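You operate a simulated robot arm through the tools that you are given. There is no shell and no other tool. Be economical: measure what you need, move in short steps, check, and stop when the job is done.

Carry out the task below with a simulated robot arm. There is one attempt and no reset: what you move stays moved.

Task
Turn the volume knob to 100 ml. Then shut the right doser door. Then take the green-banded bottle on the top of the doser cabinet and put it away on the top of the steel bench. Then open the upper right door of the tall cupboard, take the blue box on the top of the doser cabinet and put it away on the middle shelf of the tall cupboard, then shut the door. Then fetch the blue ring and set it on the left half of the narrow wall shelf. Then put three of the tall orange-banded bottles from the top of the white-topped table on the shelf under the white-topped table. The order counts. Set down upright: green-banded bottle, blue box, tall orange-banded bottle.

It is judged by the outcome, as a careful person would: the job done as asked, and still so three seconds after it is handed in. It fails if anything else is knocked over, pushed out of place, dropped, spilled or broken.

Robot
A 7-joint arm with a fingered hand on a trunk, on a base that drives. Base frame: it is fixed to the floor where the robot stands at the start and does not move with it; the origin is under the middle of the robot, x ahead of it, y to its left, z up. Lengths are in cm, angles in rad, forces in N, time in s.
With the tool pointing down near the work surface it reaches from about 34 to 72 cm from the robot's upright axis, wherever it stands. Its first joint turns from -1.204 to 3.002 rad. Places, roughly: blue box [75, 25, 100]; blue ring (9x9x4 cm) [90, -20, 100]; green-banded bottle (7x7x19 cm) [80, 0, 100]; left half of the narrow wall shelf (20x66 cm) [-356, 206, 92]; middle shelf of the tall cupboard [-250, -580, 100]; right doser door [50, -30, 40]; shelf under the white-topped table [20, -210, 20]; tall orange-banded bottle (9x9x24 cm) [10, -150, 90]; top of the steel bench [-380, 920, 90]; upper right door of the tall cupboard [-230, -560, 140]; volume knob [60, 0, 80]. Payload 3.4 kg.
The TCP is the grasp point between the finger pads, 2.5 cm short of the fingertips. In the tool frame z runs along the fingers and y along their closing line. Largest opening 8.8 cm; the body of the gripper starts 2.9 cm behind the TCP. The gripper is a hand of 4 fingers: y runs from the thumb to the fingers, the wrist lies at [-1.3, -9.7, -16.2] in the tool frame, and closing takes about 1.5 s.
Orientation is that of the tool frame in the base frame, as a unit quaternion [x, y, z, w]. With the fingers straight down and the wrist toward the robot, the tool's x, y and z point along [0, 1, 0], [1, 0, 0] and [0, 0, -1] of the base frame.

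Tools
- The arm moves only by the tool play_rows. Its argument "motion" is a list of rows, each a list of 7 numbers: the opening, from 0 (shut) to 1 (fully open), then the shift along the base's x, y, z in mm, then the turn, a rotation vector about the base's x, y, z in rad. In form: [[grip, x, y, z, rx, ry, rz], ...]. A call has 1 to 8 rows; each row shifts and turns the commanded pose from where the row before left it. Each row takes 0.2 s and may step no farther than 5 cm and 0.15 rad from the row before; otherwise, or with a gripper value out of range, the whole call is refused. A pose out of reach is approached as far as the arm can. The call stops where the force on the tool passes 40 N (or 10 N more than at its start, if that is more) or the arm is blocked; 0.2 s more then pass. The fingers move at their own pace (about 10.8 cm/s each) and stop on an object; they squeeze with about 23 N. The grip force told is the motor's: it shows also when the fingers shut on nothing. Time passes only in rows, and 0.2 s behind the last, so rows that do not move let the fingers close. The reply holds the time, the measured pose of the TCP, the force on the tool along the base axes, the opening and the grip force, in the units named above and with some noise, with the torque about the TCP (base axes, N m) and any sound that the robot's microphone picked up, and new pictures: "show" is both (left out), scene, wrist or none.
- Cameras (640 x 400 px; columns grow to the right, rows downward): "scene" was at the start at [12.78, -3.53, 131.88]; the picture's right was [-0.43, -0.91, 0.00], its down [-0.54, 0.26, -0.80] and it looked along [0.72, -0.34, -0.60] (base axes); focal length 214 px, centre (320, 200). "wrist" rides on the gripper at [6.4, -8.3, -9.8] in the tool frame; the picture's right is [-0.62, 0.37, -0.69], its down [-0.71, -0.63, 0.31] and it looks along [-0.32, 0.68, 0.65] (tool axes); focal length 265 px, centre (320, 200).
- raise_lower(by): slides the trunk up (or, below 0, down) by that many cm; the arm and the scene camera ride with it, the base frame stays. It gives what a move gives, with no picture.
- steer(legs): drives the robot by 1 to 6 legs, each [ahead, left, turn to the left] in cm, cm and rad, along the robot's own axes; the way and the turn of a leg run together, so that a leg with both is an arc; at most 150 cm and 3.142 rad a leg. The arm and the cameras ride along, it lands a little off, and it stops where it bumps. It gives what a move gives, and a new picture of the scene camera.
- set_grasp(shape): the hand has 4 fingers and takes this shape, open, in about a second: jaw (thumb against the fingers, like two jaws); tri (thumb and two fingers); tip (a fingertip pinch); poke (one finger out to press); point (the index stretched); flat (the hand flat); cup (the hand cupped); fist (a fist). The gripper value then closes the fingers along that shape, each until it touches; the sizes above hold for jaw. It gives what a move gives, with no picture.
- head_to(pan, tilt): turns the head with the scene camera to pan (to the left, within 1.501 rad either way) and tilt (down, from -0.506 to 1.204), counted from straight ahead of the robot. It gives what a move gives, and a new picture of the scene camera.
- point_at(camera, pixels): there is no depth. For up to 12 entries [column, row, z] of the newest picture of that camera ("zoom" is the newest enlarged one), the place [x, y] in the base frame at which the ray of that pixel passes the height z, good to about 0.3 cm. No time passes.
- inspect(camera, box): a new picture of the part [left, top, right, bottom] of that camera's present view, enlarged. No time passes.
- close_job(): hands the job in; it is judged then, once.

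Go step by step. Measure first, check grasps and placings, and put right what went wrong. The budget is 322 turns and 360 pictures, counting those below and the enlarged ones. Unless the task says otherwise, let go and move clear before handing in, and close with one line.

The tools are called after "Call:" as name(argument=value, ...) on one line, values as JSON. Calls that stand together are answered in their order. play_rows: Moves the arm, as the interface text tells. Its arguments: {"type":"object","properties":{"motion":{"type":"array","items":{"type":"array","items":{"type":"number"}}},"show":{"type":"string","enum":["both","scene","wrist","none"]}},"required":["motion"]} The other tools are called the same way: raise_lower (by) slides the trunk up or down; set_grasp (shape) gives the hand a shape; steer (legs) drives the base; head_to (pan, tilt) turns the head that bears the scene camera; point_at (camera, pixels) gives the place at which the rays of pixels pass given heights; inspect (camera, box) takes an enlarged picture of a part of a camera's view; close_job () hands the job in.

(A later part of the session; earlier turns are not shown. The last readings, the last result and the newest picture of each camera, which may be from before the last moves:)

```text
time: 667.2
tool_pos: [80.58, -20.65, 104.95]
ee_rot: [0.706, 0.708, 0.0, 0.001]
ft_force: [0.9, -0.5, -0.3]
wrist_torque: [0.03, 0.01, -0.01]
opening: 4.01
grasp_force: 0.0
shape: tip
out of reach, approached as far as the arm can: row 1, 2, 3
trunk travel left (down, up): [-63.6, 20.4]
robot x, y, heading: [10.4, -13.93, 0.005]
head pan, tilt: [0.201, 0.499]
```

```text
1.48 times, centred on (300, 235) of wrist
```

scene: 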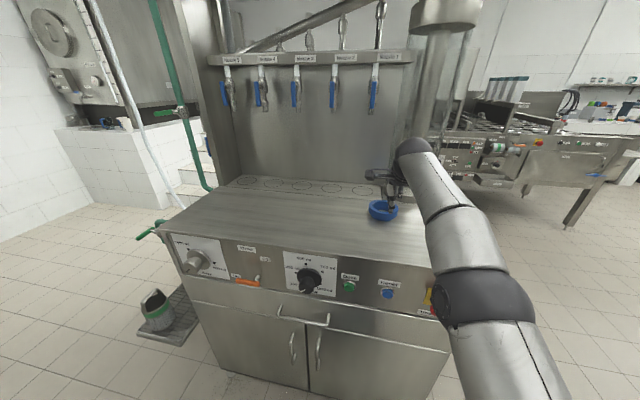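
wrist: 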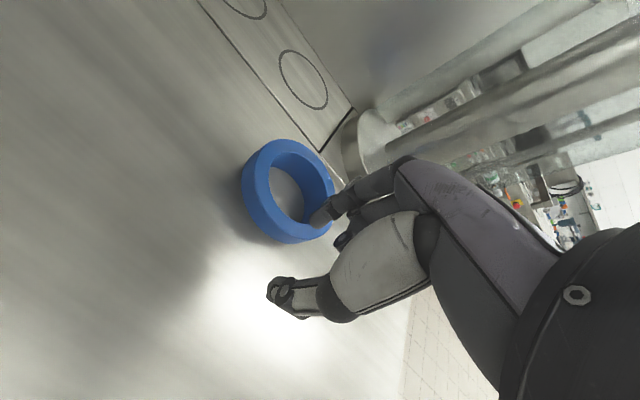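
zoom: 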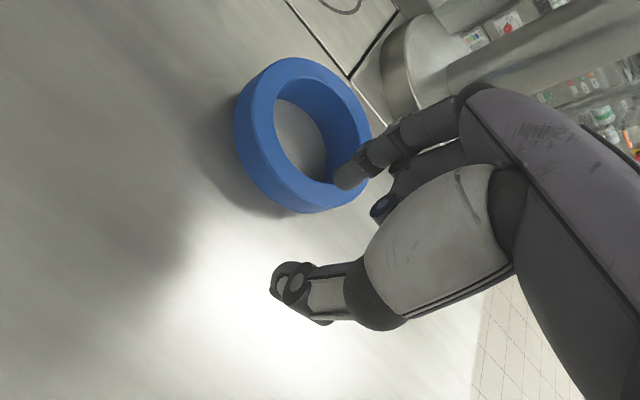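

Call:
steer(legs=[[4.4, 0.4, 0]])

Call:
inspect(camera="wrist", box=[160, 100, 400, 370])

Call:
inspect(camera="scene", box=[340, 150, 440, 250])

```text
time: 668.1
tool_pos: [84.94, -20.23, 104.79]
ee_rot: [0.706, 0.708, -0.001, 0.0]
ft_force: [-0.6, 0.4, 0.1]
wrist_torque: [-0.02, 0.02, 0.02]
opening: 4.0
grasp_force: 0.1
shape: tip
trunk travel left (down, up): [-63.6, 20.4]
robot x, y, heading: [14.81, -13.15, 0.002]
head pan, tilt: [0.201, 0.499]
```

scene: 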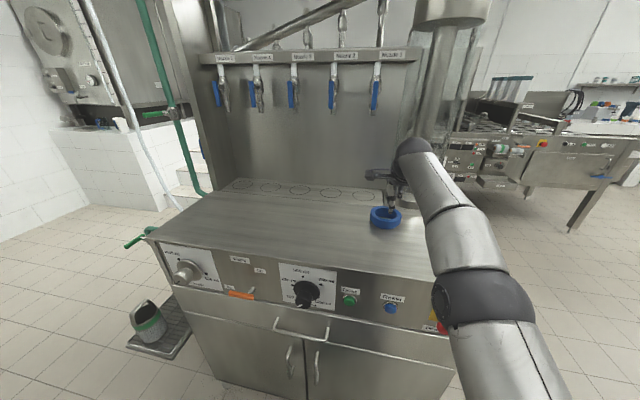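

```text
1.48 times, centred on (280, 235) of wrist
```

zoom: 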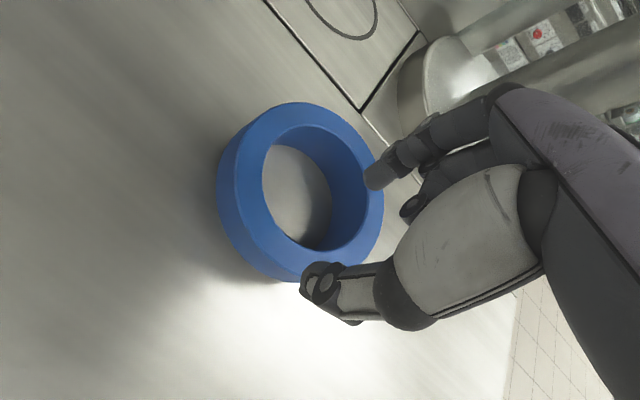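

```text
4.00 times, centred on (390, 200) of scene
```

zoom: 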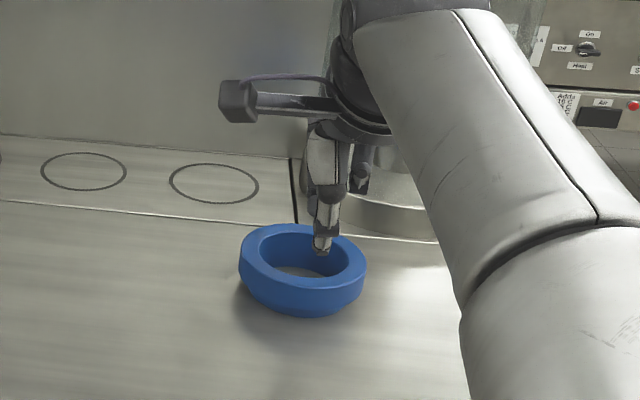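

Call:
point_at(camera="scene", pixels=[[390.5, 212.5, 100], [390.5, 212.5, 102], [371, 215, 98], [411, 217, 98], [385, 222, 98], [388, 207, 98]])

Call:
point_at(camera="wrist", pixels=[[290, 265, 100]])

```text
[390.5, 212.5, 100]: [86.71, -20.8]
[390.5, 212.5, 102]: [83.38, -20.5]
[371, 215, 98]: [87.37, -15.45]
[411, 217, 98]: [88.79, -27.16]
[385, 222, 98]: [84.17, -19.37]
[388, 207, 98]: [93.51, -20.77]
```

```text
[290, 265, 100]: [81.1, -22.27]
```

The thumb is just outside and the fingertip inside the near wall. I'll lower 6 cm with the trunk and close.

Call:
raise_lower(by=-4)

Call:
raise_lower(by=-2)

Call:
play_rows(motion=[[0.2, 0, 0, 0, 0, 0, 0], [0, 0, 0, 0, 0, 0, 0], [0, 0, 0, 0, 0, 0, 0], [0, 0, 0, 0, 0, 0, 0], [0, 0, 0, 0, 0, 0, 0]], show="wrist")

```text
time: 668.9
tool_pos: [84.77, -20.24, 100.9]
ee_rot: [0.706, 0.709, 0.0, 0.001]
ft_force: [0.0, 0.6, 0.8]
wrist_torque: [0.01, 0.0, -0.03]
opening: 4.0
grasp_force: 0.0
shape: tip
trunk travel left (down, up): [-59.6, 24.4]
robot x, y, heading: [14.42, -13.16, -0.0]
head pan, tilt: [0.201, 0.499]
```

```text
time: 669.6
tool_pos: [84.83, -20.22, 98.84]
ee_rot: [0.706, 0.708, 0.0, 0.0]
ft_force: [0.0, 0.6, 0.6]
wrist_torque: [0.01, -0.02, 0.01]
opening: 4.0
grasp_force: 0.1
shape: tip
trunk travel left (down, up): [-57.6, 26.4]
robot x, y, heading: [14.82, -13.39, 0.006]
head pan, tilt: [0.201, 0.499]
```

```text
time: 670.8
tool_pos: [84.98, -20.21, 98.92]
ee_rot: [0.706, 0.708, 0.0, 0.0]
ft_force: [1.2, -0.4, 0.5]
wrist_torque: [-0.03, 0.0, -0.01]
opening: 0.48
grasp_force: 22.9
shape: tip
trunk travel left (down, up): [-57.6, 26.4]
robot x, y, heading: [14.63, -13.06, -0.001]
head pan, tilt: [0.201, 0.499]
```

wrist: 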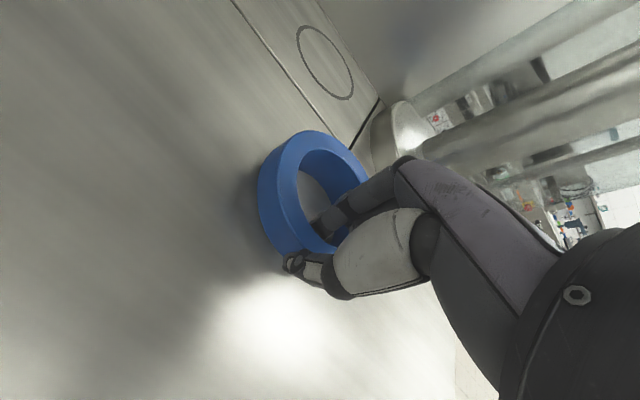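

The near wall is pinched. Lifting to check.

Call:
raise_lower(by=10)

Call:
play_rows(motion=[[0, 0, 0, 0, 0, 0, 0]], show="both")

```text
time: 672.1
tool_pos: [84.98, -20.24, 108.78]
ee_rot: [0.706, 0.708, -0.002, 0.001]
ft_force: [-0.4, -0.5, -0.6]
wrist_torque: [-0.02, 0.01, 0.03]
opening: 0.46
grasp_force: 22.9
shape: tip
trunk travel left (down, up): [-67.6, 16.4]
robot x, y, heading: [15.16, -13.18, 0.002]
head pan, tilt: [0.201, 0.499]
```

```text
time: 672.5
tool_pos: [84.87, -20.25, 108.83]
ee_rot: [0.706, 0.708, -0.001, 0.001]
ft_force: [0.0, 0.2, -0.5]
wrist_torque: [-0.01, 0.01, 0.01]
opening: 0.4
grasp_force: 22.9
shape: tip
trunk travel left (down, up): [-67.6, 16.4]
robot x, y, heading: [14.71, -13.5, 0.001]
head pan, tilt: [0.201, 0.499]
```

scene: 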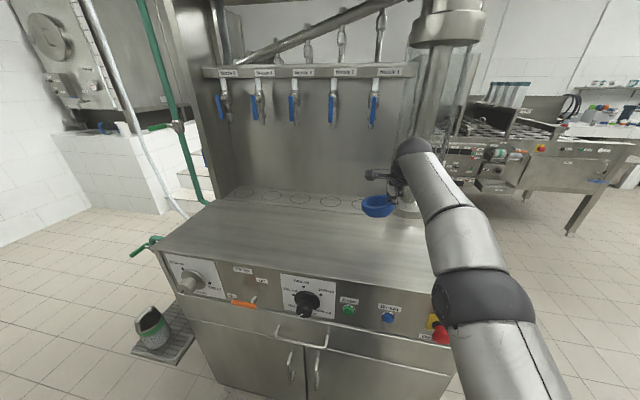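
wrist: 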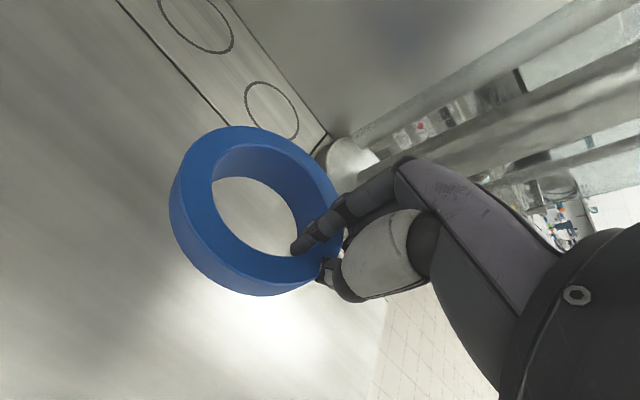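

The ring is held. I'll back away, retract the arm and turn west toward the narrow wall shelf.

Call:
steer(legs=[[-75, 0, 0]])

Call:
play_rows(motion=[[0, -35, 0, 15, 0, 0, 0], [0, -35, 0, 15, 0, 0, 0], [0, -35, 0, 15, 0, 0, 0], [0, -30, 0, 0, 0, 0, 0]], show="none")

Call:
steer(legs=[[0, 0, -2.8], [90, 0, 0]])

Call:
head_to(pan=-0.4, tilt=0.35)

```text
time: 676.5
tool_pos: [11.0, -20.88, 108.78]
ee_rot: [0.71, 0.704, -0.002, 0.001]
ft_force: [0.7, 0.0, -0.4]
wrist_torque: [-0.01, 0.02, 0.03]
opening: 0.43
grasp_force: 23.3
shape: tip
trunk travel left (down, up): [-67.6, 16.4]
robot x, y, heading: [-58.71, -13.14, -0.008]
head pan, tilt: [0.201, 0.499]
```

scene: 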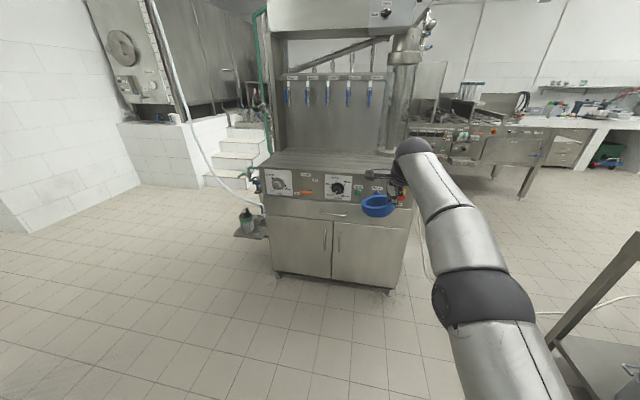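

```text
time: 677.5
tool_pos: [-2.55, -20.85, 113.45]
ee_rot: [0.709, 0.705, 0.0, 0.001]
ft_force: [-0.6, -0.2, -1.1]
wrist_torque: [0.02, 0.03, -0.02]
opening: 0.47
grasp_force: 23.2
shape: tip
trunk travel left (down, up): [-67.6, 16.4]
robot x, y, heading: [-58.27, -12.94, -0.005]
head pan, tilt: [0.201, 0.499]
```

```text
time: 688.9
tool_pos: [-201.13, -53.95, 113.54]
ee_rot: [0.812, -0.583, -0.001, -0.001]
ft_force: [0.9, -0.6, 0.4]
wrist_torque: [0.04, 0.01, -0.03]
opening: 0.43
grasp_force: 23.0
shape: tip
trunk travel left (down, up): [-67.6, 16.4]
robot x, y, heading: [-145.22, -42.65, -2.815]
head pan, tilt: [0.201, 0.499]
```

scene: 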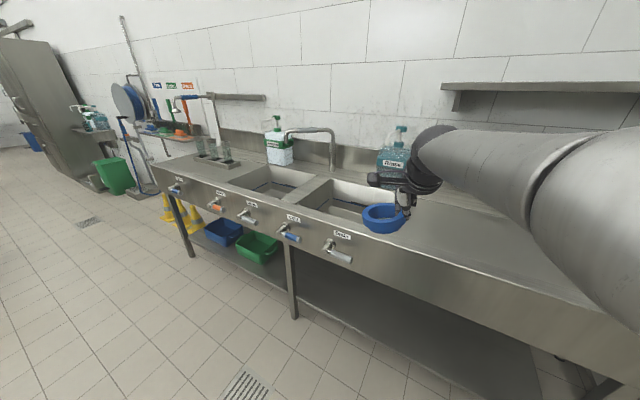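

```text
time: 689.9
tool_pos: [-201.12, -53.86, 113.49]
ee_rot: [0.812, -0.584, -0.001, 0.0]
ft_force: [0.7, -0.1, 0.2]
wrist_torque: [0.06, 0.01, -0.01]
opening: 0.46
grasp_force: 22.8
shape: tip
trunk travel left (down, up): [-67.6, 16.4]
robot x, y, heading: [-144.75, -42.66, -2.814]
head pan, tilt: [-0.4, 0.351]
```

scene: 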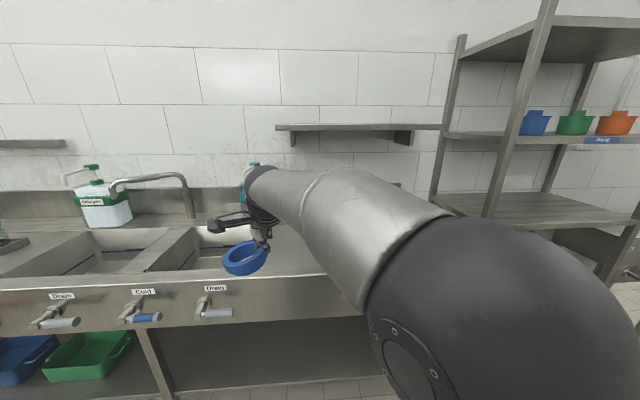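

I'm too close to the sink bench, but the ring is above it. I'll back off, turn north and go up the west side of the rack.

Call:
steer(legs=[[-45, 0, 0], [0, 0, -1.9], [0, 50, 0], [100, 0, 0]])

Call:
head_to(pan=0.9, tilt=0.3)

```text
time: 704.5
tool_pos: [-143.01, 127.67, 113.51]
ee_rot: [0.007, 1.0, 0.0, 0.001]
ft_force: [-0.2, 0.3, -0.8]
wrist_torque: [0.0, -0.01, -0.02]
opening: 0.45
grasp_force: 22.7
shape: tip
trunk travel left (down, up): [-67.6, 16.4]
robot x, y, heading: [-151.68, 71.33, 1.555]
head pan, tilt: [-0.4, 0.351]
```

scene: 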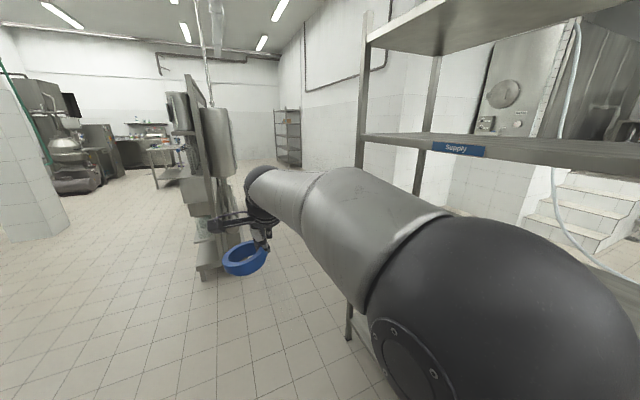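

```text
time: 706.0
tool_pos: [-142.97, 127.72, 113.57]
ee_rot: [0.007, 1.0, 0.001, 0.001]
ft_force: [-0.7, -0.7, -1.0]
wrist_torque: [0.01, -0.05, -0.02]
opening: 0.46
grasp_force: 22.6
shape: tip
trunk travel left (down, up): [-67.6, 16.4]
robot x, y, heading: [-151.22, 71.18, 1.553]
head pan, tilt: [0.901, 0.3]
```

scene: 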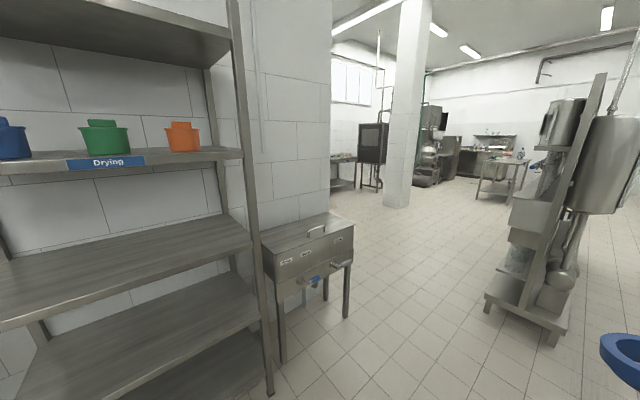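

Call:
point_at(camera="scene", pixels=[[346, 316, 0], [285, 361, 0], [270, 397, 0], [355, 218, 87], [390, 206, 0], [410, 207, 0], [362, 190, 0], [335, 186, 0], [550, 343, 0], [487, 313, 0]])

Call:
inspect(camera="scene", box=[310, 60, 470, 230])

```text
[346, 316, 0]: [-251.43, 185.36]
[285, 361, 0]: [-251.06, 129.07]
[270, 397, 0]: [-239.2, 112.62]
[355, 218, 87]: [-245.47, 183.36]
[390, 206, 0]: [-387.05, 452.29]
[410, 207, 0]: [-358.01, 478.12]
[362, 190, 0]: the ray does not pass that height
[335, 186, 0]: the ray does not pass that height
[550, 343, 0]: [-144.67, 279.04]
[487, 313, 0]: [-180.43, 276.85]
```

```text
2.35 times, centred on (390, 145) of scene
```

zoom: 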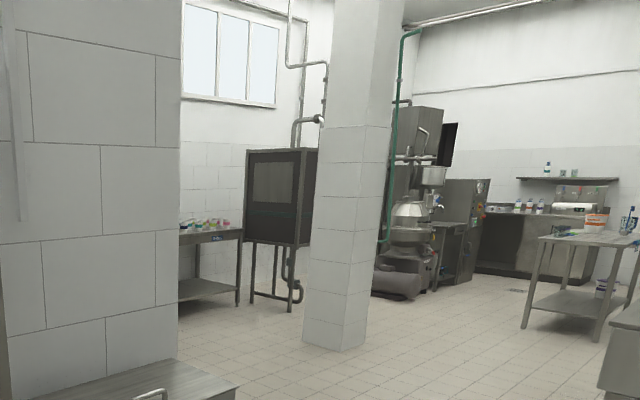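

The wall behind the small sink ends near y≈200, so the shelf at (−356, 206) is probably on the face just around that corner. I'll move past the corner to look.

Call:
steer(legs=[[90, 20, 0], [75, 35, 0]])

Call:
head_to(pan=1.5, tilt=0.4)

```text
time: 714.9
tool_pos: [-192.17, 294.76, 113.42]
ee_rot: [0.017, 1.0, 0.0, 0.0]
ft_force: [0.1, -0.1, -0.7]
wrist_torque: [-0.02, -0.02, 0.02]
opening: 0.46
grasp_force: 22.9
shape: tip
trunk travel left (down, up): [-67.6, 16.4]
robot x, y, heading: [-201.3, 238.42, 1.532]
head pan, tilt: [0.901, 0.3]
```

scene: 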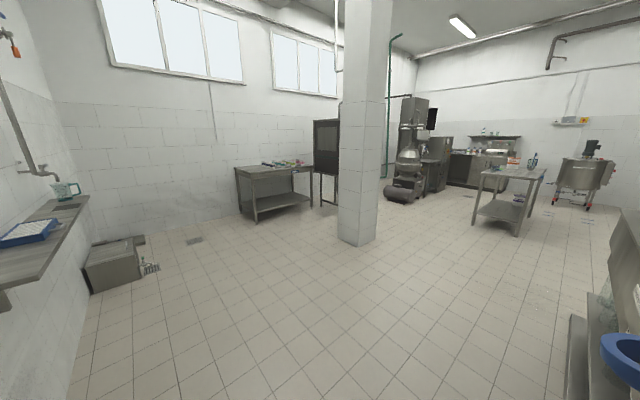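

```text
time: 715.9
tool_pos: [-192.12, 294.73, 113.6]
ee_rot: [0.018, 1.0, 0.0, 0.001]
ft_force: [0.2, 0.6, -1.0]
wrist_torque: [-0.02, -0.02, -0.02]
opening: 0.45
grasp_force: 22.5
shape: tip
trunk travel left (down, up): [-67.6, 16.4]
robot x, y, heading: [-201.55, 238.43, 1.534]
head pan, tilt: [1.499, 0.4]
```

scene: 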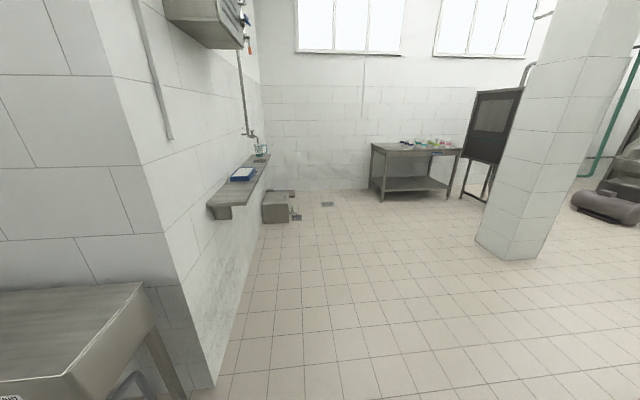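

Call:
inspect(camera="scene", box=[190, 120, 310, 240])

Call:
point_at(camera="scene", pixels=[[206, 205, 92], [231, 208, 92], [269, 158, 92], [255, 156, 92], [215, 386, 0], [230, 180, 92], [253, 179, 92], [264, 156, 92]])

```text
3.33 times, centred on (250, 180) of scene
```

zoom: 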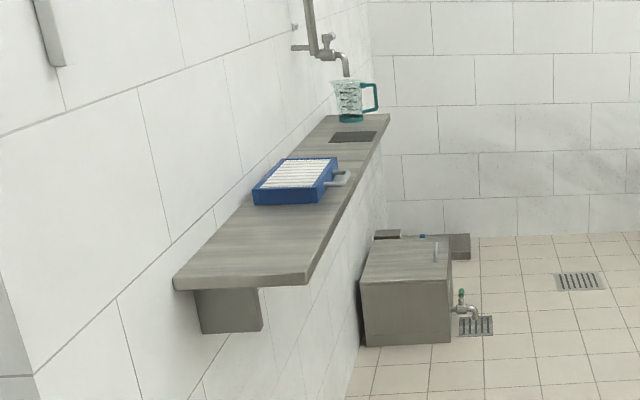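

```text
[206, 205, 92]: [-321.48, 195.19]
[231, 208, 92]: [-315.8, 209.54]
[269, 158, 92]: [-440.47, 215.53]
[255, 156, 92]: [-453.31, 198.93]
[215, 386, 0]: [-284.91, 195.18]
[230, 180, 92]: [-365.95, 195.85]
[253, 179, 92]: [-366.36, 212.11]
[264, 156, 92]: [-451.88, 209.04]
```

The shelf runs x −318…−445, y 195–213, with a tray at x≈−364…−400, so the free part of the left half is around (−342, 205). I'll drive round to face it.

Call:
steer(legs=[[0, 0, 1.61], [133, -45, 0], [0, 0, 1.571]])

Call:
head_to(pan=0.0, tilt=0.55)

```text
time: 730.7
tool_pos: [-342.14, 226.3, 113.54]
ee_rot: [1.0, 0.011, -0.001, 0.0]
ft_force: [-1.1, -0.5, -0.9]
wrist_torque: [0.02, -0.01, -0.01]
opening: 0.48
grasp_force: 22.9
shape: tip
trunk travel left (down, up): [-67.6, 16.4]
robot x, y, heading: [-336.23, 283.14, -1.546]
head pan, tilt: [1.499, 0.4]
```

scene: 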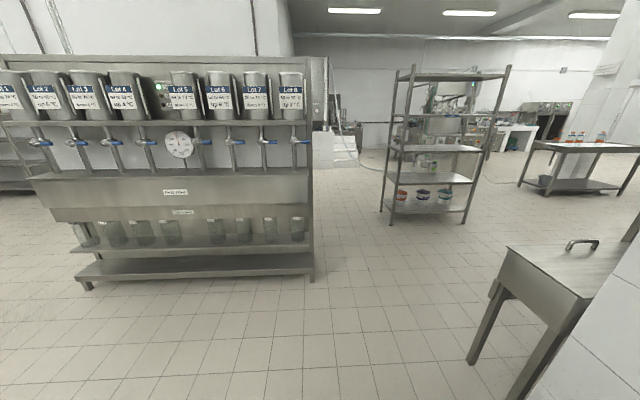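

```text
time: 732.3
tool_pos: [-342.03, 226.29, 113.57]
ee_rot: [1.0, 0.011, -0.001, 0.0]
ft_force: [0.1, -0.4, -0.4]
wrist_torque: [-0.01, 0.03, 0.0]
opening: 0.49
grasp_force: 23.0
shape: tip
trunk travel left (down, up): [-67.6, 16.4]
robot x, y, heading: [-335.54, 282.6, -1.546]
head pan, tilt: [0.0, 0.55]
```

scene: 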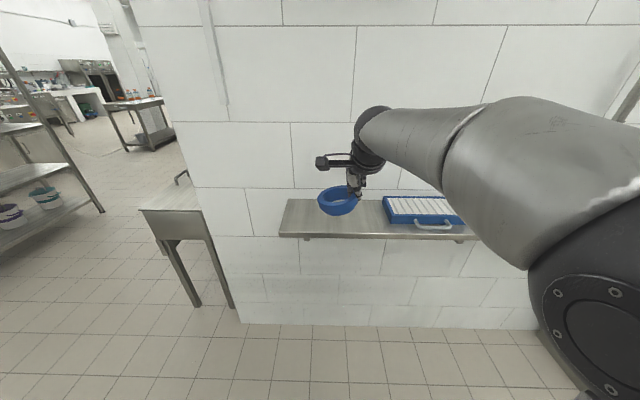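

Call:
point_at(camera="scene", pixels=[[279, 235, 92], [470, 238, 92], [285, 200, 92], [390, 223, 92], [384, 197, 95], [279, 235, 90], [337, 205, 105]])

Call:
inspect(camera="scene", box=[270, 140, 430, 260])

```text
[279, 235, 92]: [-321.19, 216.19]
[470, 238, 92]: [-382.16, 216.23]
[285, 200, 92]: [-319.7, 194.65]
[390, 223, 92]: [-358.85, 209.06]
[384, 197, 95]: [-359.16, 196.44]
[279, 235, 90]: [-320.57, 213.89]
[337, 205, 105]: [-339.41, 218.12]
```

```text
3.33 times, centred on (350, 200) of scene
```

zoom: 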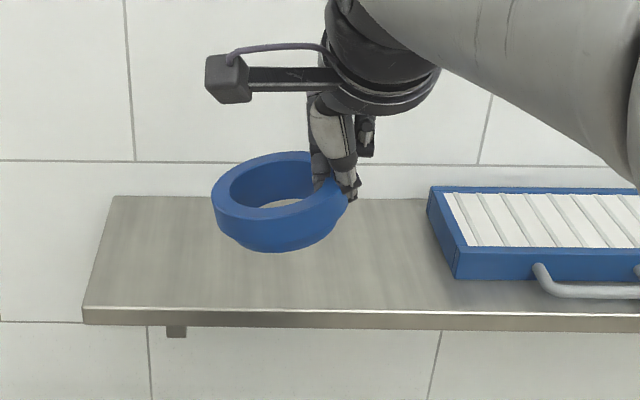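

The shelf is at y 195–215, its left end at x −320 and the tray from −359. I'll move the ring over (−341, 205).

Call:
steer(legs=[[19.5, -3, 0]])

Call:
raise_lower(by=-13)

Call:
inspect(camera="scene", box=[250, 140, 450, 290])

```text
time: 733.9
tool_pos: [-344.72, 206.5, 113.51]
ee_rot: [1.0, 0.011, -0.001, 0.0]
ft_force: [1.0, 0.2, -1.0]
wrist_torque: [0.01, 0.02, -0.01]
opening: 0.46
grasp_force: 23.0
shape: tip
trunk travel left (down, up): [-67.6, 16.4]
robot x, y, heading: [-338.53, 263.27, -1.549]
head pan, tilt: [0.0, 0.55]
```

scene: 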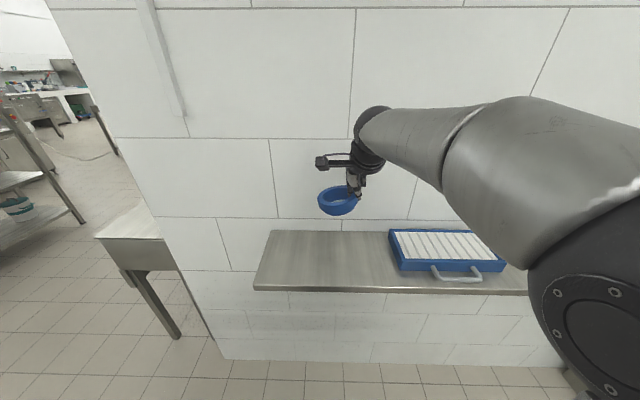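

```text
time: 735.5
tool_pos: [-344.68, 206.58, 100.6]
ee_rot: [1.0, 0.011, -0.001, 0.0]
ft_force: [-0.1, -0.5, 0.2]
wrist_torque: [-0.05, 0.01, 0.0]
opening: 0.45
grasp_force: 23.3
shape: tip
trunk travel left (down, up): [-54.6, 29.4]
robot x, y, heading: [-338.47, 263.54, -1.553]
head pan, tilt: [0.0, 0.55]
```

```text
2.67 times, centred on (350, 215) of scene
```

zoom: 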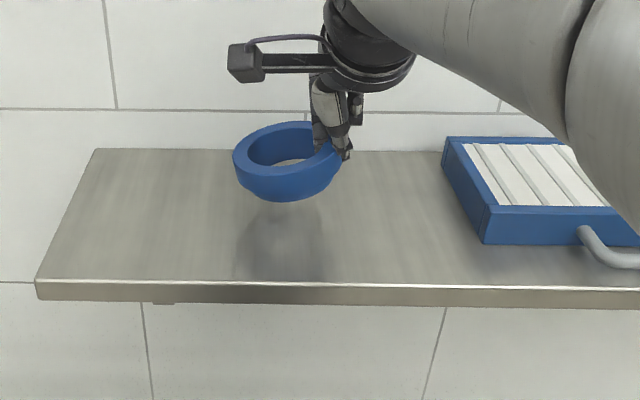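

Well placed. I'll lower in small steps.

Call:
raise_lower(by=-3)

Call:
raise_lower(by=-1)

Call:
raise_lower(by=-0.7)

Call:
inspect(camera="scene", box=[270, 140, 430, 260])

```text
time: 736.2
tool_pos: [-344.76, 206.48, 97.64]
ee_rot: [1.0, 0.012, -0.001, 0.0]
ft_force: [0.0, -0.2, 2.3]
wrist_torque: [-0.04, -0.19, -0.06]
opening: 0.53
grasp_force: 23.5
shape: tip
trunk travel left (down, up): [-51.6, 32.4]
robot x, y, heading: [-338.41, 263.06, -1.553]
head pan, tilt: [0.0, 0.55]
```

```text
time: 736.8
tool_pos: [-344.72, 206.56, 96.59]
ee_rot: [1.0, 0.01, -0.001, 0.001]
ft_force: [-3.1, 0.0, 7.4]
wrist_torque: [-0.2, -0.45, -0.11]
opening: 0.57
grasp_force: 23.0
shape: tip
trunk travel left (down, up): [-50.6, 33.4]
robot x, y, heading: [-338.99, 263.09, -1.549]
head pan, tilt: [0.0, 0.55]
```

```text
time: 737.4
tool_pos: [-344.72, 206.55, 96.17]
ee_rot: [1.0, 0.01, -0.001, 0.005]
ft_force: [-3.2, -4.4, 22.4]
wrist_torque: [-0.11, -0.43, -0.15]
opening: 0.63
grasp_force: 22.6
shape: tip
trunk travel left (down, up): [-49.9, 34.1]
robot x, y, heading: [-338.5, 263.37, -1.547]
head pan, tilt: [0.0, 0.55]
```

```text
3.33 times, centred on (350, 200) of scene
```

zoom: 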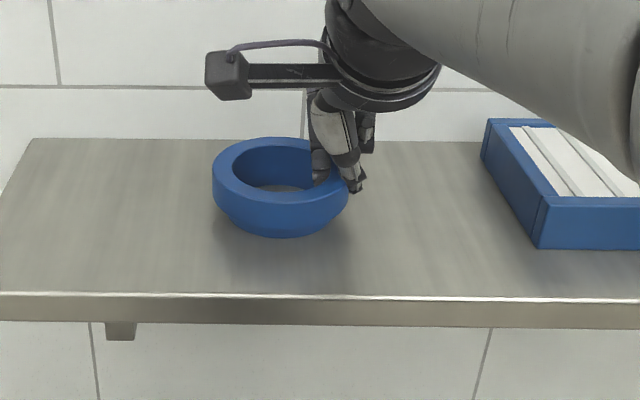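

Ring is flat on the shelf. I'll release gently and rise.

Call:
play_rows(motion=[[0.15, 0, 0, 0, 0, 0, 0], [0.3, 0, 0, 0, 0, 0, 0], [0.4, 0, 0, 0, 0, 0, 0], [0.4, 0, 0, 0, 0, 0, 0]], show="none")

Call:
raise_lower(by=14)

Call:
steer(legs=[[-25, 0, 0]])

Call:
inspect(camera="scene", box=[240, 140, 440, 280])

```text
time: 738.4
tool_pos: [-344.69, 206.92, 95.98]
ee_rot: [1.0, 0.012, -0.001, 0.002]
ft_force: [-1.1, 2.7, 19.0]
wrist_torque: [-0.33, 0.06, 0.01]
opening: 3.17
grasp_force: 0.1
shape: tip
trunk travel left (down, up): [-49.9, 34.1]
robot x, y, heading: [-338.73, 263.38, -1.55]
head pan, tilt: [0.0, 0.55]
```

```text
time: 740.0
tool_pos: [-344.72, 206.54, 109.83]
ee_rot: [1.0, 0.011, 0.0, 0.0]
ft_force: [-0.8, -0.3, -0.1]
wrist_torque: [0.0, 0.0, 0.02]
opening: 3.47
grasp_force: 0.1
shape: tip
trunk travel left (down, up): [-63.9, 20.1]
robot x, y, heading: [-338.15, 263.08, -1.549]
head pan, tilt: [0.0, 0.55]
```

```text
time: 741.9
tool_pos: [-345.2, 231.91, 109.74]
ee_rot: [1.0, 0.011, -0.002, 0.001]
ft_force: [0.5, 0.6, 0.6]
wrist_torque: [-0.03, 0.0, 0.02]
opening: 3.48
grasp_force: 0.0
shape: tip
trunk travel left (down, up): [-63.9, 20.1]
robot x, y, heading: [-339.01, 288.63, -1.549]
head pan, tilt: [0.0, 0.55]
```

scene: 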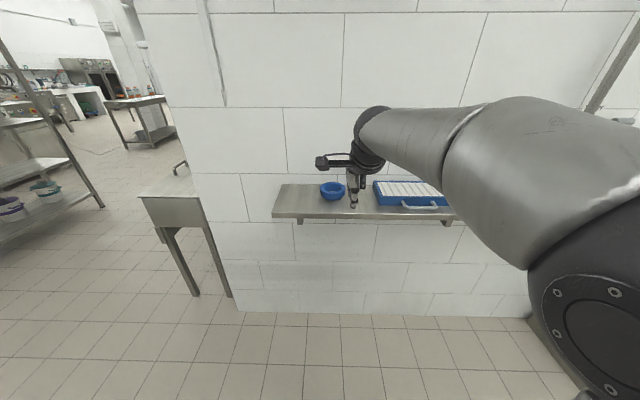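

```text
2.86 times, centred on (340, 210) of scene
```

zoom: 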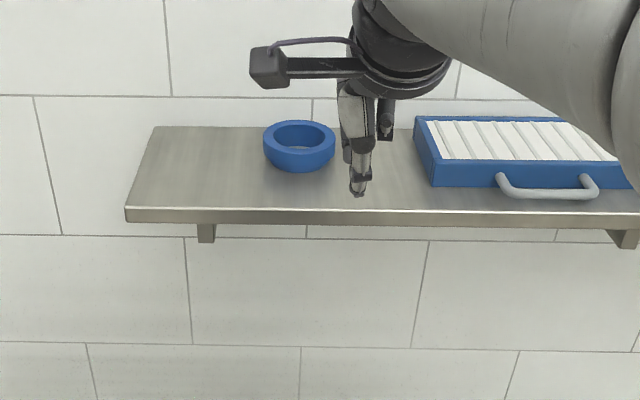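

The ring sits on the left half of the shelf. Pictures are limited now, so I'll travel economically to the white-topped table for the three orange-banded bottles.

Call:
steer(legs=[[0, 0, 1.549], [134, -46, 0], [0, 0, -1.571], [80, 50, 0], [150, 0, 0], [110, 0, 0]])

Call:
set_grasp(shape="jaw")

```text
time: 773.6
tool_pos: [-165.25, -155.12, 109.85]
ee_rot: [1.0, -0.009, 0.0, 0.0]
ft_force: [0.0, -0.1, -0.9]
wrist_torque: [-0.01, 0.02, 0.0]
opening: 3.5
grasp_force: 0.1
shape: tip
trunk travel left (down, up): [-63.9, 20.1]
robot x, y, heading: [-156.67, -98.86, -1.592]
head pan, tilt: [0.0, 0.55]
```

scene: 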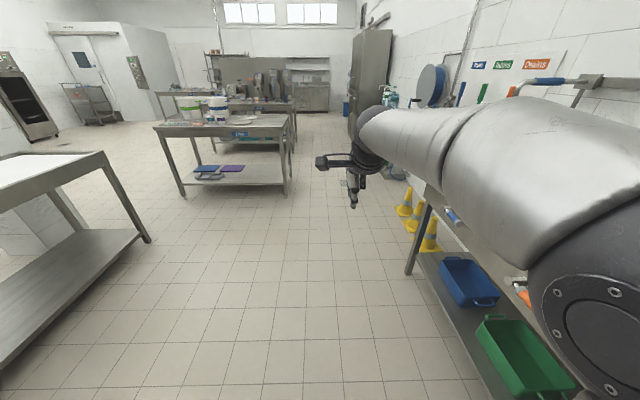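

```text
time: 774.5
tool_pos: [-165.27, -155.0, 109.84]
ee_rot: [1.0, -0.009, -0.001, 0.0]
ft_force: [-0.1, -0.5, -1.0]
wrist_torque: [-0.05, 0.01, 0.0]
opening: 8.76
grasp_force: 0.1
shape: jaw
trunk travel left (down, up): [-63.9, 20.1]
robot x, y, heading: [-156.61, -98.68, -1.59]
head pan, tilt: [0.0, 0.55]
```

Call:
raise_lower(by=16)

Call:
steer(legs=[[62, 37, 0], [0, 0, 1.59], [25, 0, 0]])

```text
time: 776.3
tool_pos: [-165.26, -154.96, 125.8]
ee_rot: [1.0, -0.008, -0.001, 0.001]
ft_force: [0.1, -0.1, -0.3]
wrist_torque: [0.0, 0.0, -0.04]
opening: 8.77
grasp_force: 0.1
shape: jaw
trunk travel left (down, up): [-79.9, 4.1]
robot x, y, heading: [-157.01, -98.72, -1.591]
head pan, tilt: [0.0, 0.55]
```

```text
time: 785.5
tool_pos: [-40.13, -169.49, 125.79]
ee_rot: [0.712, 0.702, -0.001, 0.001]
ft_force: [0.6, -1.7, 0.2]
wrist_torque: [0.0, 0.02, -0.02]
opening: 8.76
grasp_force: 0.1
shape: jaw
trunk travel left (down, up): [-79.9, 4.1]
robot x, y, heading: [-96.18, -161.47, -0.018]
head pan, tilt: [0.0, 0.55]
```

scene: 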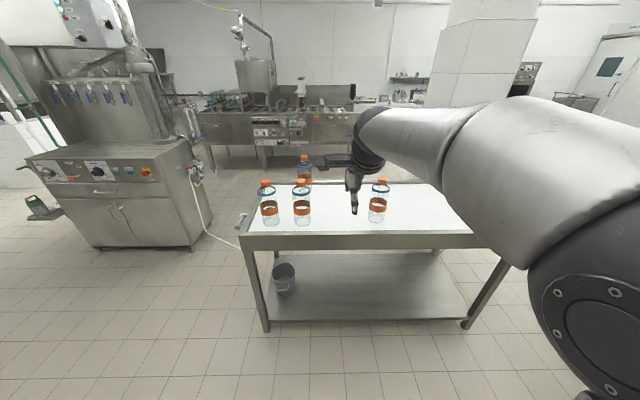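

Call:
point_at(camera="scene", pixels=[[269, 227, 88], [302, 226, 88], [377, 223, 88], [267, 182, 112], [300, 182, 112], [379, 181, 112], [304, 156, 112], [245, 236, 88], [490, 237, 88], [270, 332, 0], [262, 315, 20], [465, 318, 20]])

Call:
inspect(camera="scene", box=[230, 140, 430, 260])

```text
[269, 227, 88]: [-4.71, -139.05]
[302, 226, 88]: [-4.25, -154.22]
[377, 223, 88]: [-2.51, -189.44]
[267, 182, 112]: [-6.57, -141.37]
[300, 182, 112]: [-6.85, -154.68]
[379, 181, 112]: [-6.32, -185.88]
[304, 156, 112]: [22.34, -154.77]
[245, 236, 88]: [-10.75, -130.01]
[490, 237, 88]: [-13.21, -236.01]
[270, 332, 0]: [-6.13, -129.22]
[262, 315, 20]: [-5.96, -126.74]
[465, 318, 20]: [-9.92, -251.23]
```

```text
3.20 times, centred on (330, 200) of scene
```

zoom: 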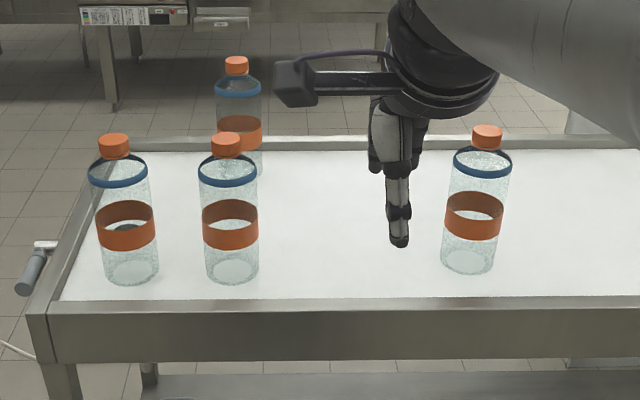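

Call:
point_at(camera="scene", pixels=[[284, 297, 20], [270, 290, 20], [297, 290, 20], [283, 266, 34], [269, 227, 80], [302, 226, 80], [377, 223, 80], [266, 181, 104], [300, 180.5, 104], [380.5, 178, 104], [245, 236, 81]])

```text
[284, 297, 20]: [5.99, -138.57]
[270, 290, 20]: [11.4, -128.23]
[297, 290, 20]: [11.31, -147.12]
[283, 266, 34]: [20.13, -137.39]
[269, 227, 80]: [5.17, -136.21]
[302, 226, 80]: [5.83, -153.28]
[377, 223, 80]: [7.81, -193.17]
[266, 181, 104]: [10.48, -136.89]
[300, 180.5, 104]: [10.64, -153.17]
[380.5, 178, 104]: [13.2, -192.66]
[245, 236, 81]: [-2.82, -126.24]
```

Bottles A (10,−136.7), B (10.3,−153.2), D (12.7,−192.9); table top z≈80, caps' top z≈104; the bucket below is at y −129…−147. I'll start with D: set the hand height and drive up.

Call:
raise_lower(by=-16)

Call:
steer(legs=[[0, -23, 0.018], [40, 0, 0]])

Call:
play_rows(motion=[[1, 0, 0, 0, 0, 0, -0.012], [1, 0, 0, 0, 0, 0, 0]], show="wrist")

```text
time: 787.3
tool_pos: [-40.13, -169.5, 109.76]
ee_rot: [0.712, 0.702, -0.001, 0.0]
ft_force: [0.4, 1.2, -0.2]
wrist_torque: [0.02, 0.01, -0.01]
opening: 8.76
grasp_force: 0.0
shape: jaw
trunk travel left (down, up): [-63.9, 20.1]
robot x, y, heading: [-96.82, -161.06, -0.02]
head pan, tilt: [0.0, 0.55]
```

```text
time: 791.1
tool_pos: [0.52, -191.71, 109.89]
ee_rot: [0.709, 0.705, -0.001, 0.001]
ft_force: [-0.5, 0.2, 0.2]
wrist_torque: [0.02, 0.0, 0.0]
opening: 8.74
grasp_force: 0.0
shape: jaw
trunk travel left (down, up): [-63.9, 20.1]
robot x, y, heading: [-55.68, -184.34, -0.007]
head pan, tilt: [0.0, 0.55]
```

scene: 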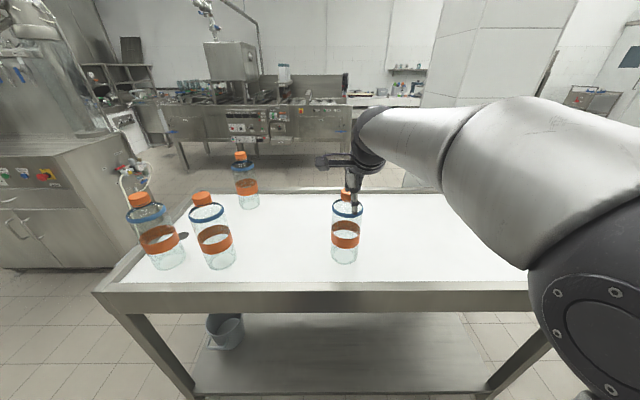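

```text
time: 791.8
tool_pos: [0.54, -191.74, 109.79]
ee_rot: [0.714, 0.701, -0.001, 0.0]
ft_force: [-0.3, -0.5, -0.3]
wrist_torque: [0.01, 0.06, 0.0]
opening: 8.78
grasp_force: 0.0
shape: jaw
trunk travel left (down, up): [-63.9, 20.1]
robot x, y, heading: [-55.96, -184.05, -0.006]
head pan, tilt: [0.0, 0.55]
```

wrist: 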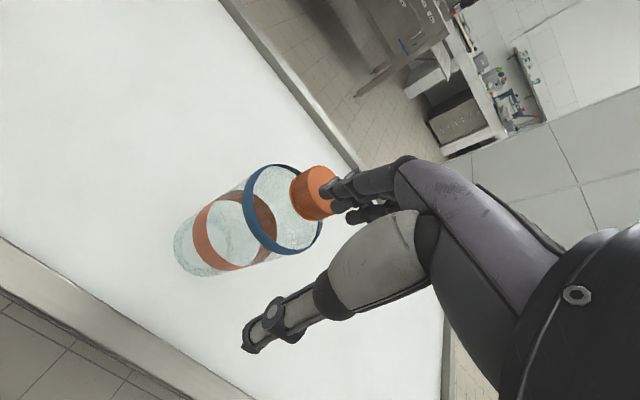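

Call:
point_at(camera="wrist", pixels=[[325, 188, 104], [325, 188, 102], [325, 188, 106], [313, 194, 102], [196, 248, 80]])

Call:
point_at(camera="scene", pixels=[[346, 192, 104], [346, 192, 102], [346, 262, 80], [345, 199, 102], [202, 194, 104], [141, 194, 104], [213, 268, 80], [165, 267, 80], [240, 153, 104], [530, 292, 81]])

```text
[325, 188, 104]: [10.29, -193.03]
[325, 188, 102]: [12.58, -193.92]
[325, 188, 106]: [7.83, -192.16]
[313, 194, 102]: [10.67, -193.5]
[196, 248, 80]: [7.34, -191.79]
```

```text
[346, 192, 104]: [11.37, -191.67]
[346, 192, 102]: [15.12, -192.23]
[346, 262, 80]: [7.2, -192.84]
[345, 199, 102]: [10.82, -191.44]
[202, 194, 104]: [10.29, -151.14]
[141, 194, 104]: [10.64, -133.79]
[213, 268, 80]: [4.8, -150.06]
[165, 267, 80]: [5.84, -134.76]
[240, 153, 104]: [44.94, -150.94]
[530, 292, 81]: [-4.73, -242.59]
```

D's cap is at about (11, −192.5). I'll move above it, lower over the cap and grip.

Call:
play_rows(motion=[[1, 40, -7, 0, 0, 0, 0], [1, 40, 0, 0, 0, 0, 0], [1, 25, 0, 0, 0, 0, 0], [1, 0, 0, 0, 0, 0, 0], [1, 0, 0, -25, 0, 0, 0], [1, 0, 0, -25, 0, 0, 0], [1, 0, 0, -18, 0, 0, 0], [1, 0, 0, 0, 0, 0, 0]], show="none")

Call:
play_rows(motion=[[0.5, 0, 0, 0, 0, 0, 0], [0, 0, 0, 0, 0, 0, 0], [0, 0, 0, 0, 0, 0, 0], [0, 0, 0, 0, 0, 0, 0], [0, 0, 0, 0, 0, 0, 0], [0, 0, 0, 0, 0, 0, 0]], show="wrist")

```text
time: 793.1
tool_pos: [10.81, -192.63, 107.89]
ee_rot: [0.713, 0.701, 0.014, 0.013]
ft_force: [-0.3, -1.0, 33.3]
wrist_torque: [-0.16, 2.18, 0.04]
opening: 8.8
grasp_force: 0.1
shape: jaw
trunk travel left (down, up): [-63.9, 20.1]
robot x, y, heading: [-56.06, -183.66, -0.004]
head pan, tilt: [0.0, 0.55]
stopped in row 6: the force on the tool passed its limit at 51 N (the readings are from after the stop); the commanded pose is now the measured one
```

```text
time: 793.4
tool_pos: [10.51, -192.56, 108.81]
ee_rot: [0.713, 0.701, 0.022, 0.02]
ft_force: [-7.6, 0.2, 33.6]
wrist_torque: [-0.05, 1.47, -0.07]
opening: 5.16
grasp_force: 0.0
shape: jaw
trunk travel left (down, up): [-63.9, 20.1]
robot x, y, heading: [-55.97, -183.91, -0.006]
head pan, tilt: [0.0, 0.55]
stopped in row 1: the force on the tool passed its limit at 47 N (the readings are from after the stop); the commanded pose is now the measured one
```

wrist: 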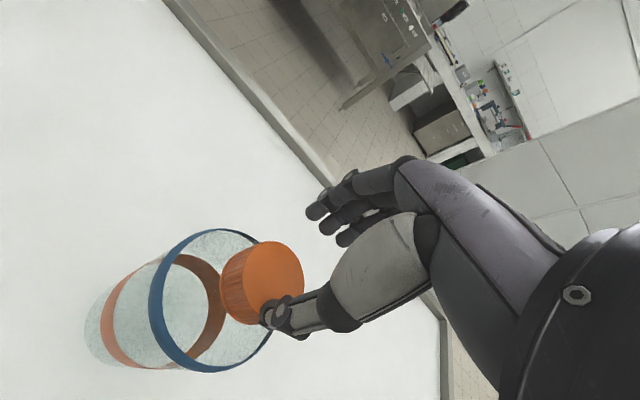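

The thumb landed on the cap: the cap is nearer and higher than I assumed. I'll lift off and re-measure from this wrist picture.

Call:
point_at(camera="wrist", pixels=[[262, 283, 105], [262, 283, 106], [262, 283, 107], [275, 278, 106]])

Call:
play_rows(motion=[[1, 0, 0, 25, -0.03, 0, 0], [1, -10, 0, 10, -0.015, 0, 0], [1, 0, 0, 0, 0, 0, 0], [1, 0, 0, 0, 0, 0, 0]], show="none")

```text
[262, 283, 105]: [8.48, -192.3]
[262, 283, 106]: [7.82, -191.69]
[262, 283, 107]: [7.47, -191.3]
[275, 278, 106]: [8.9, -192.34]
```

```text
time: 794.4
tool_pos: [10.03, -192.71, 111.13]
ee_rot: [0.713, 0.701, -0.002, 0.029]
ft_force: [-0.5, 0.1, 0.2]
wrist_torque: [0.0, 0.0, -0.04]
opening: 8.79
grasp_force: 0.0
shape: jaw
trunk travel left (down, up): [-63.9, 20.1]
robot x, y, heading: [-56.12, -184.01, -0.001]
head pan, tilt: [0.0, 0.55]
```

The cap centre is about (7.8, −192), top z≈106. I'll level the hand, recentre and lower again.

Call:
play_rows(motion=[[1, -23, 6, 0, 0.044, 0.038, 0.017], [1, 0, 0, 0, 0, 0, 0], [1, 0, 0, -20, 0, 0, 0], [1, 0, 0, -20, 0, 0, 0], [1, 0, 0, -18, 0, 0, 0], [1, 0, 0, 0, 0, 0, 0]], show="none")

Call:
play_rows(motion=[[0.5, 0, 0, 0, 0, 0, 0], [0, 0, 0, 0, 0, 0, 0], [0, 0, 0, 0, 0, 0, 0], [0, 0, 0, 0, 0, 0, 0], [0, 0, 0, 0, 0, 0, 0], [0, 0, 0, 0, 0, 0, 0]], show="wrist")

```text
time: 795.8
tool_pos: [7.85, -192.04, 105.36]
ee_rot: [0.707, 0.708, 0.0, 0.0]
ft_force: [0.5, 0.0, 0.3]
wrist_torque: [0.0, 0.0, 0.02]
opening: 8.79
grasp_force: 0.1
shape: jaw
trunk travel left (down, up): [-63.9, 20.1]
robot x, y, heading: [-56.0, -183.94, -0.005]
head pan, tilt: [0.0, 0.55]
```

```text
time: 797.2
tool_pos: [7.61, -192.14, 105.61]
ee_rot: [0.707, 0.707, 0.004, 0.002]
ft_force: [2.5, -0.7, 22.8]
wrist_torque: [-0.06, -0.51, -0.02]
opening: 3.54
grasp_force: 22.9
shape: jaw
trunk travel left (down, up): [-63.9, 20.1]
robot x, y, heading: [-56.31, -183.93, -0.003]
head pan, tilt: [0.0, 0.55]
```

wrist: 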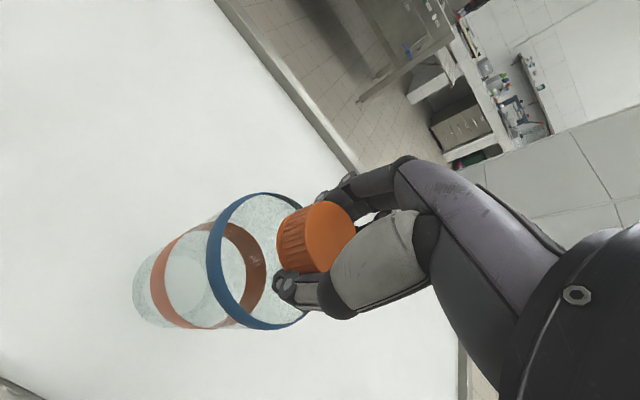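

The cap is gripped (3.5 cm, 23 N). I'll lift and retract clear of the table edge.

Call:
raise_lower(by=6)

Call:
play_rows(motion=[[0, -20, 0, 0, 0, 0, 0], [0, -40, 0, 0, 0, 0, 0], [0, -40, 0, 0, 0, 0, 0], [0, -40, 0, 0, 0, 0, 0], [0, -40, 0, 0, 0, 0, 0], [0, -40, 0, 0, 0, 0, 0], [0, 0, 0, 0, 0, 0, 0]], show="scene")

```text
time: 798.2
tool_pos: [7.91, -191.99, 111.32]
ee_rot: [0.708, 0.707, -0.001, -0.002]
ft_force: [0.0, -0.9, -1.2]
wrist_torque: [-0.02, -0.01, -0.02]
opening: 3.33
grasp_force: 22.9
shape: jaw
trunk travel left (down, up): [-69.9, 14.1]
robot x, y, heading: [-56.26, -183.97, -0.003]
head pan, tilt: [0.0, 0.55]
```

```text
time: 799.8
tool_pos: [-14.05, -192.11, 111.29]
ee_rot: [0.707, 0.708, 0.0, 0.0]
ft_force: [0.1, -0.1, -0.4]
wrist_torque: [0.01, -0.04, -0.02]
opening: 3.29
grasp_force: 23.6
shape: jaw
out of reach, approached as far as the arm can: row 4
trunk travel left (down, up): [-69.9, 14.1]
robot x, y, heading: [-55.72, -184.21, -0.006]
head pan, tilt: [0.0, 0.55]
```

scene: 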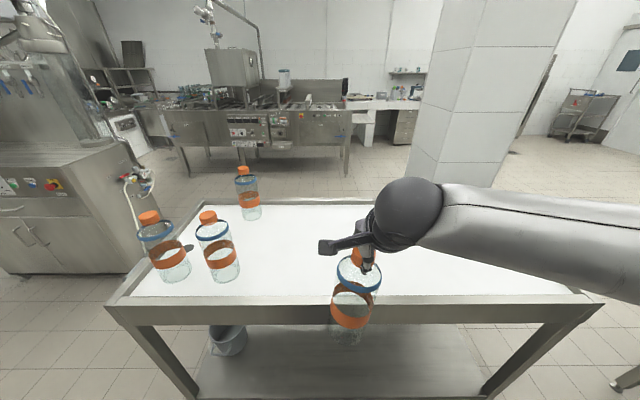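

The bottle is held clear of the table edge. I'll lower the trunk to shelf height.

Call:
raise_lower(by=-40)

Call:
raise_lower(by=-24.3)

```text
time: 803.6
tool_pos: [-14.11, -192.08, 71.35]
ee_rot: [0.707, 0.707, 0.0, 0.0]
ft_force: [0.0, -0.2, 0.0]
wrist_torque: [-0.02, 0.0, 0.0]
opening: 3.28
grasp_force: 23.0
shape: jaw
trunk travel left (down, up): [-29.9, 54.1]
robot x, y, heading: [-55.77, -184.06, -0.006]
head pan, tilt: [0.0, 0.55]
```

```text
time: 806.2
tool_pos: [-14.06, -192.1, 47.04]
ee_rot: [0.707, 0.707, 0.0, 0.001]
ft_force: [0.1, -0.2, -0.6]
wrist_torque: [-0.01, 0.0, -0.03]
opening: 3.28
grasp_force: 23.2
shape: jaw
trunk travel left (down, up): [-5.6, 78.4]
robot x, y, heading: [-56.19, -184.27, -0.002]
head pan, tilt: [0.0, 0.55]
```

Call:
raise_lower(by=-1.3)

Call:
play_rows(motion=[[0, 35, -16, 0, 0, 0, 0], [0, 35, -16, 0, 0, 0, 0], [0, 35, -16, 0, 0, 0, 0], [0, 35, -16, 0, 0, 0, 0], [0, 35, -16, 0, 0, 0, 0], [0, 15, 0, 0, 0, 0, 0], [0, 0, 0, 0, 0, 0, 0]], show="wrist")

```text
time: 806.8
tool_pos: [-14.02, -192.02, 45.72]
ee_rot: [0.707, 0.707, 0.001, 0.0]
ft_force: [0.0, 0.3, -0.8]
wrist_torque: [-0.01, -0.02, 0.03]
opening: 3.31
grasp_force: 22.3
shape: jaw
trunk travel left (down, up): [-4.3, 79.7]
robot x, y, heading: [-55.52, -184.1, -0.004]
head pan, tilt: [0.0, 0.55]
```

```text
time: 808.4
tool_pos: [4.81, -199.89, 45.8]
ee_rot: [0.707, 0.707, 0.0, 0.0]
ft_force: [-0.2, 0.8, -1.0]
wrist_torque: [0.0, 0.0, 0.0]
opening: 3.29
grasp_force: 23.0
shape: jaw
trunk travel left (down, up): [-4.3, 79.7]
robot x, y, heading: [-55.67, -184.13, -0.007]
head pan, tilt: [0.0, 0.55]
```

wrist: 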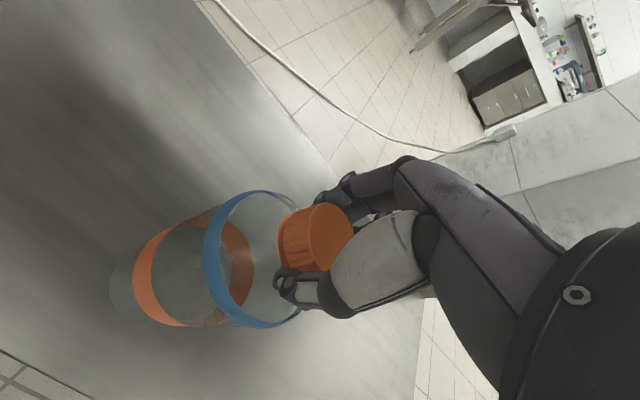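

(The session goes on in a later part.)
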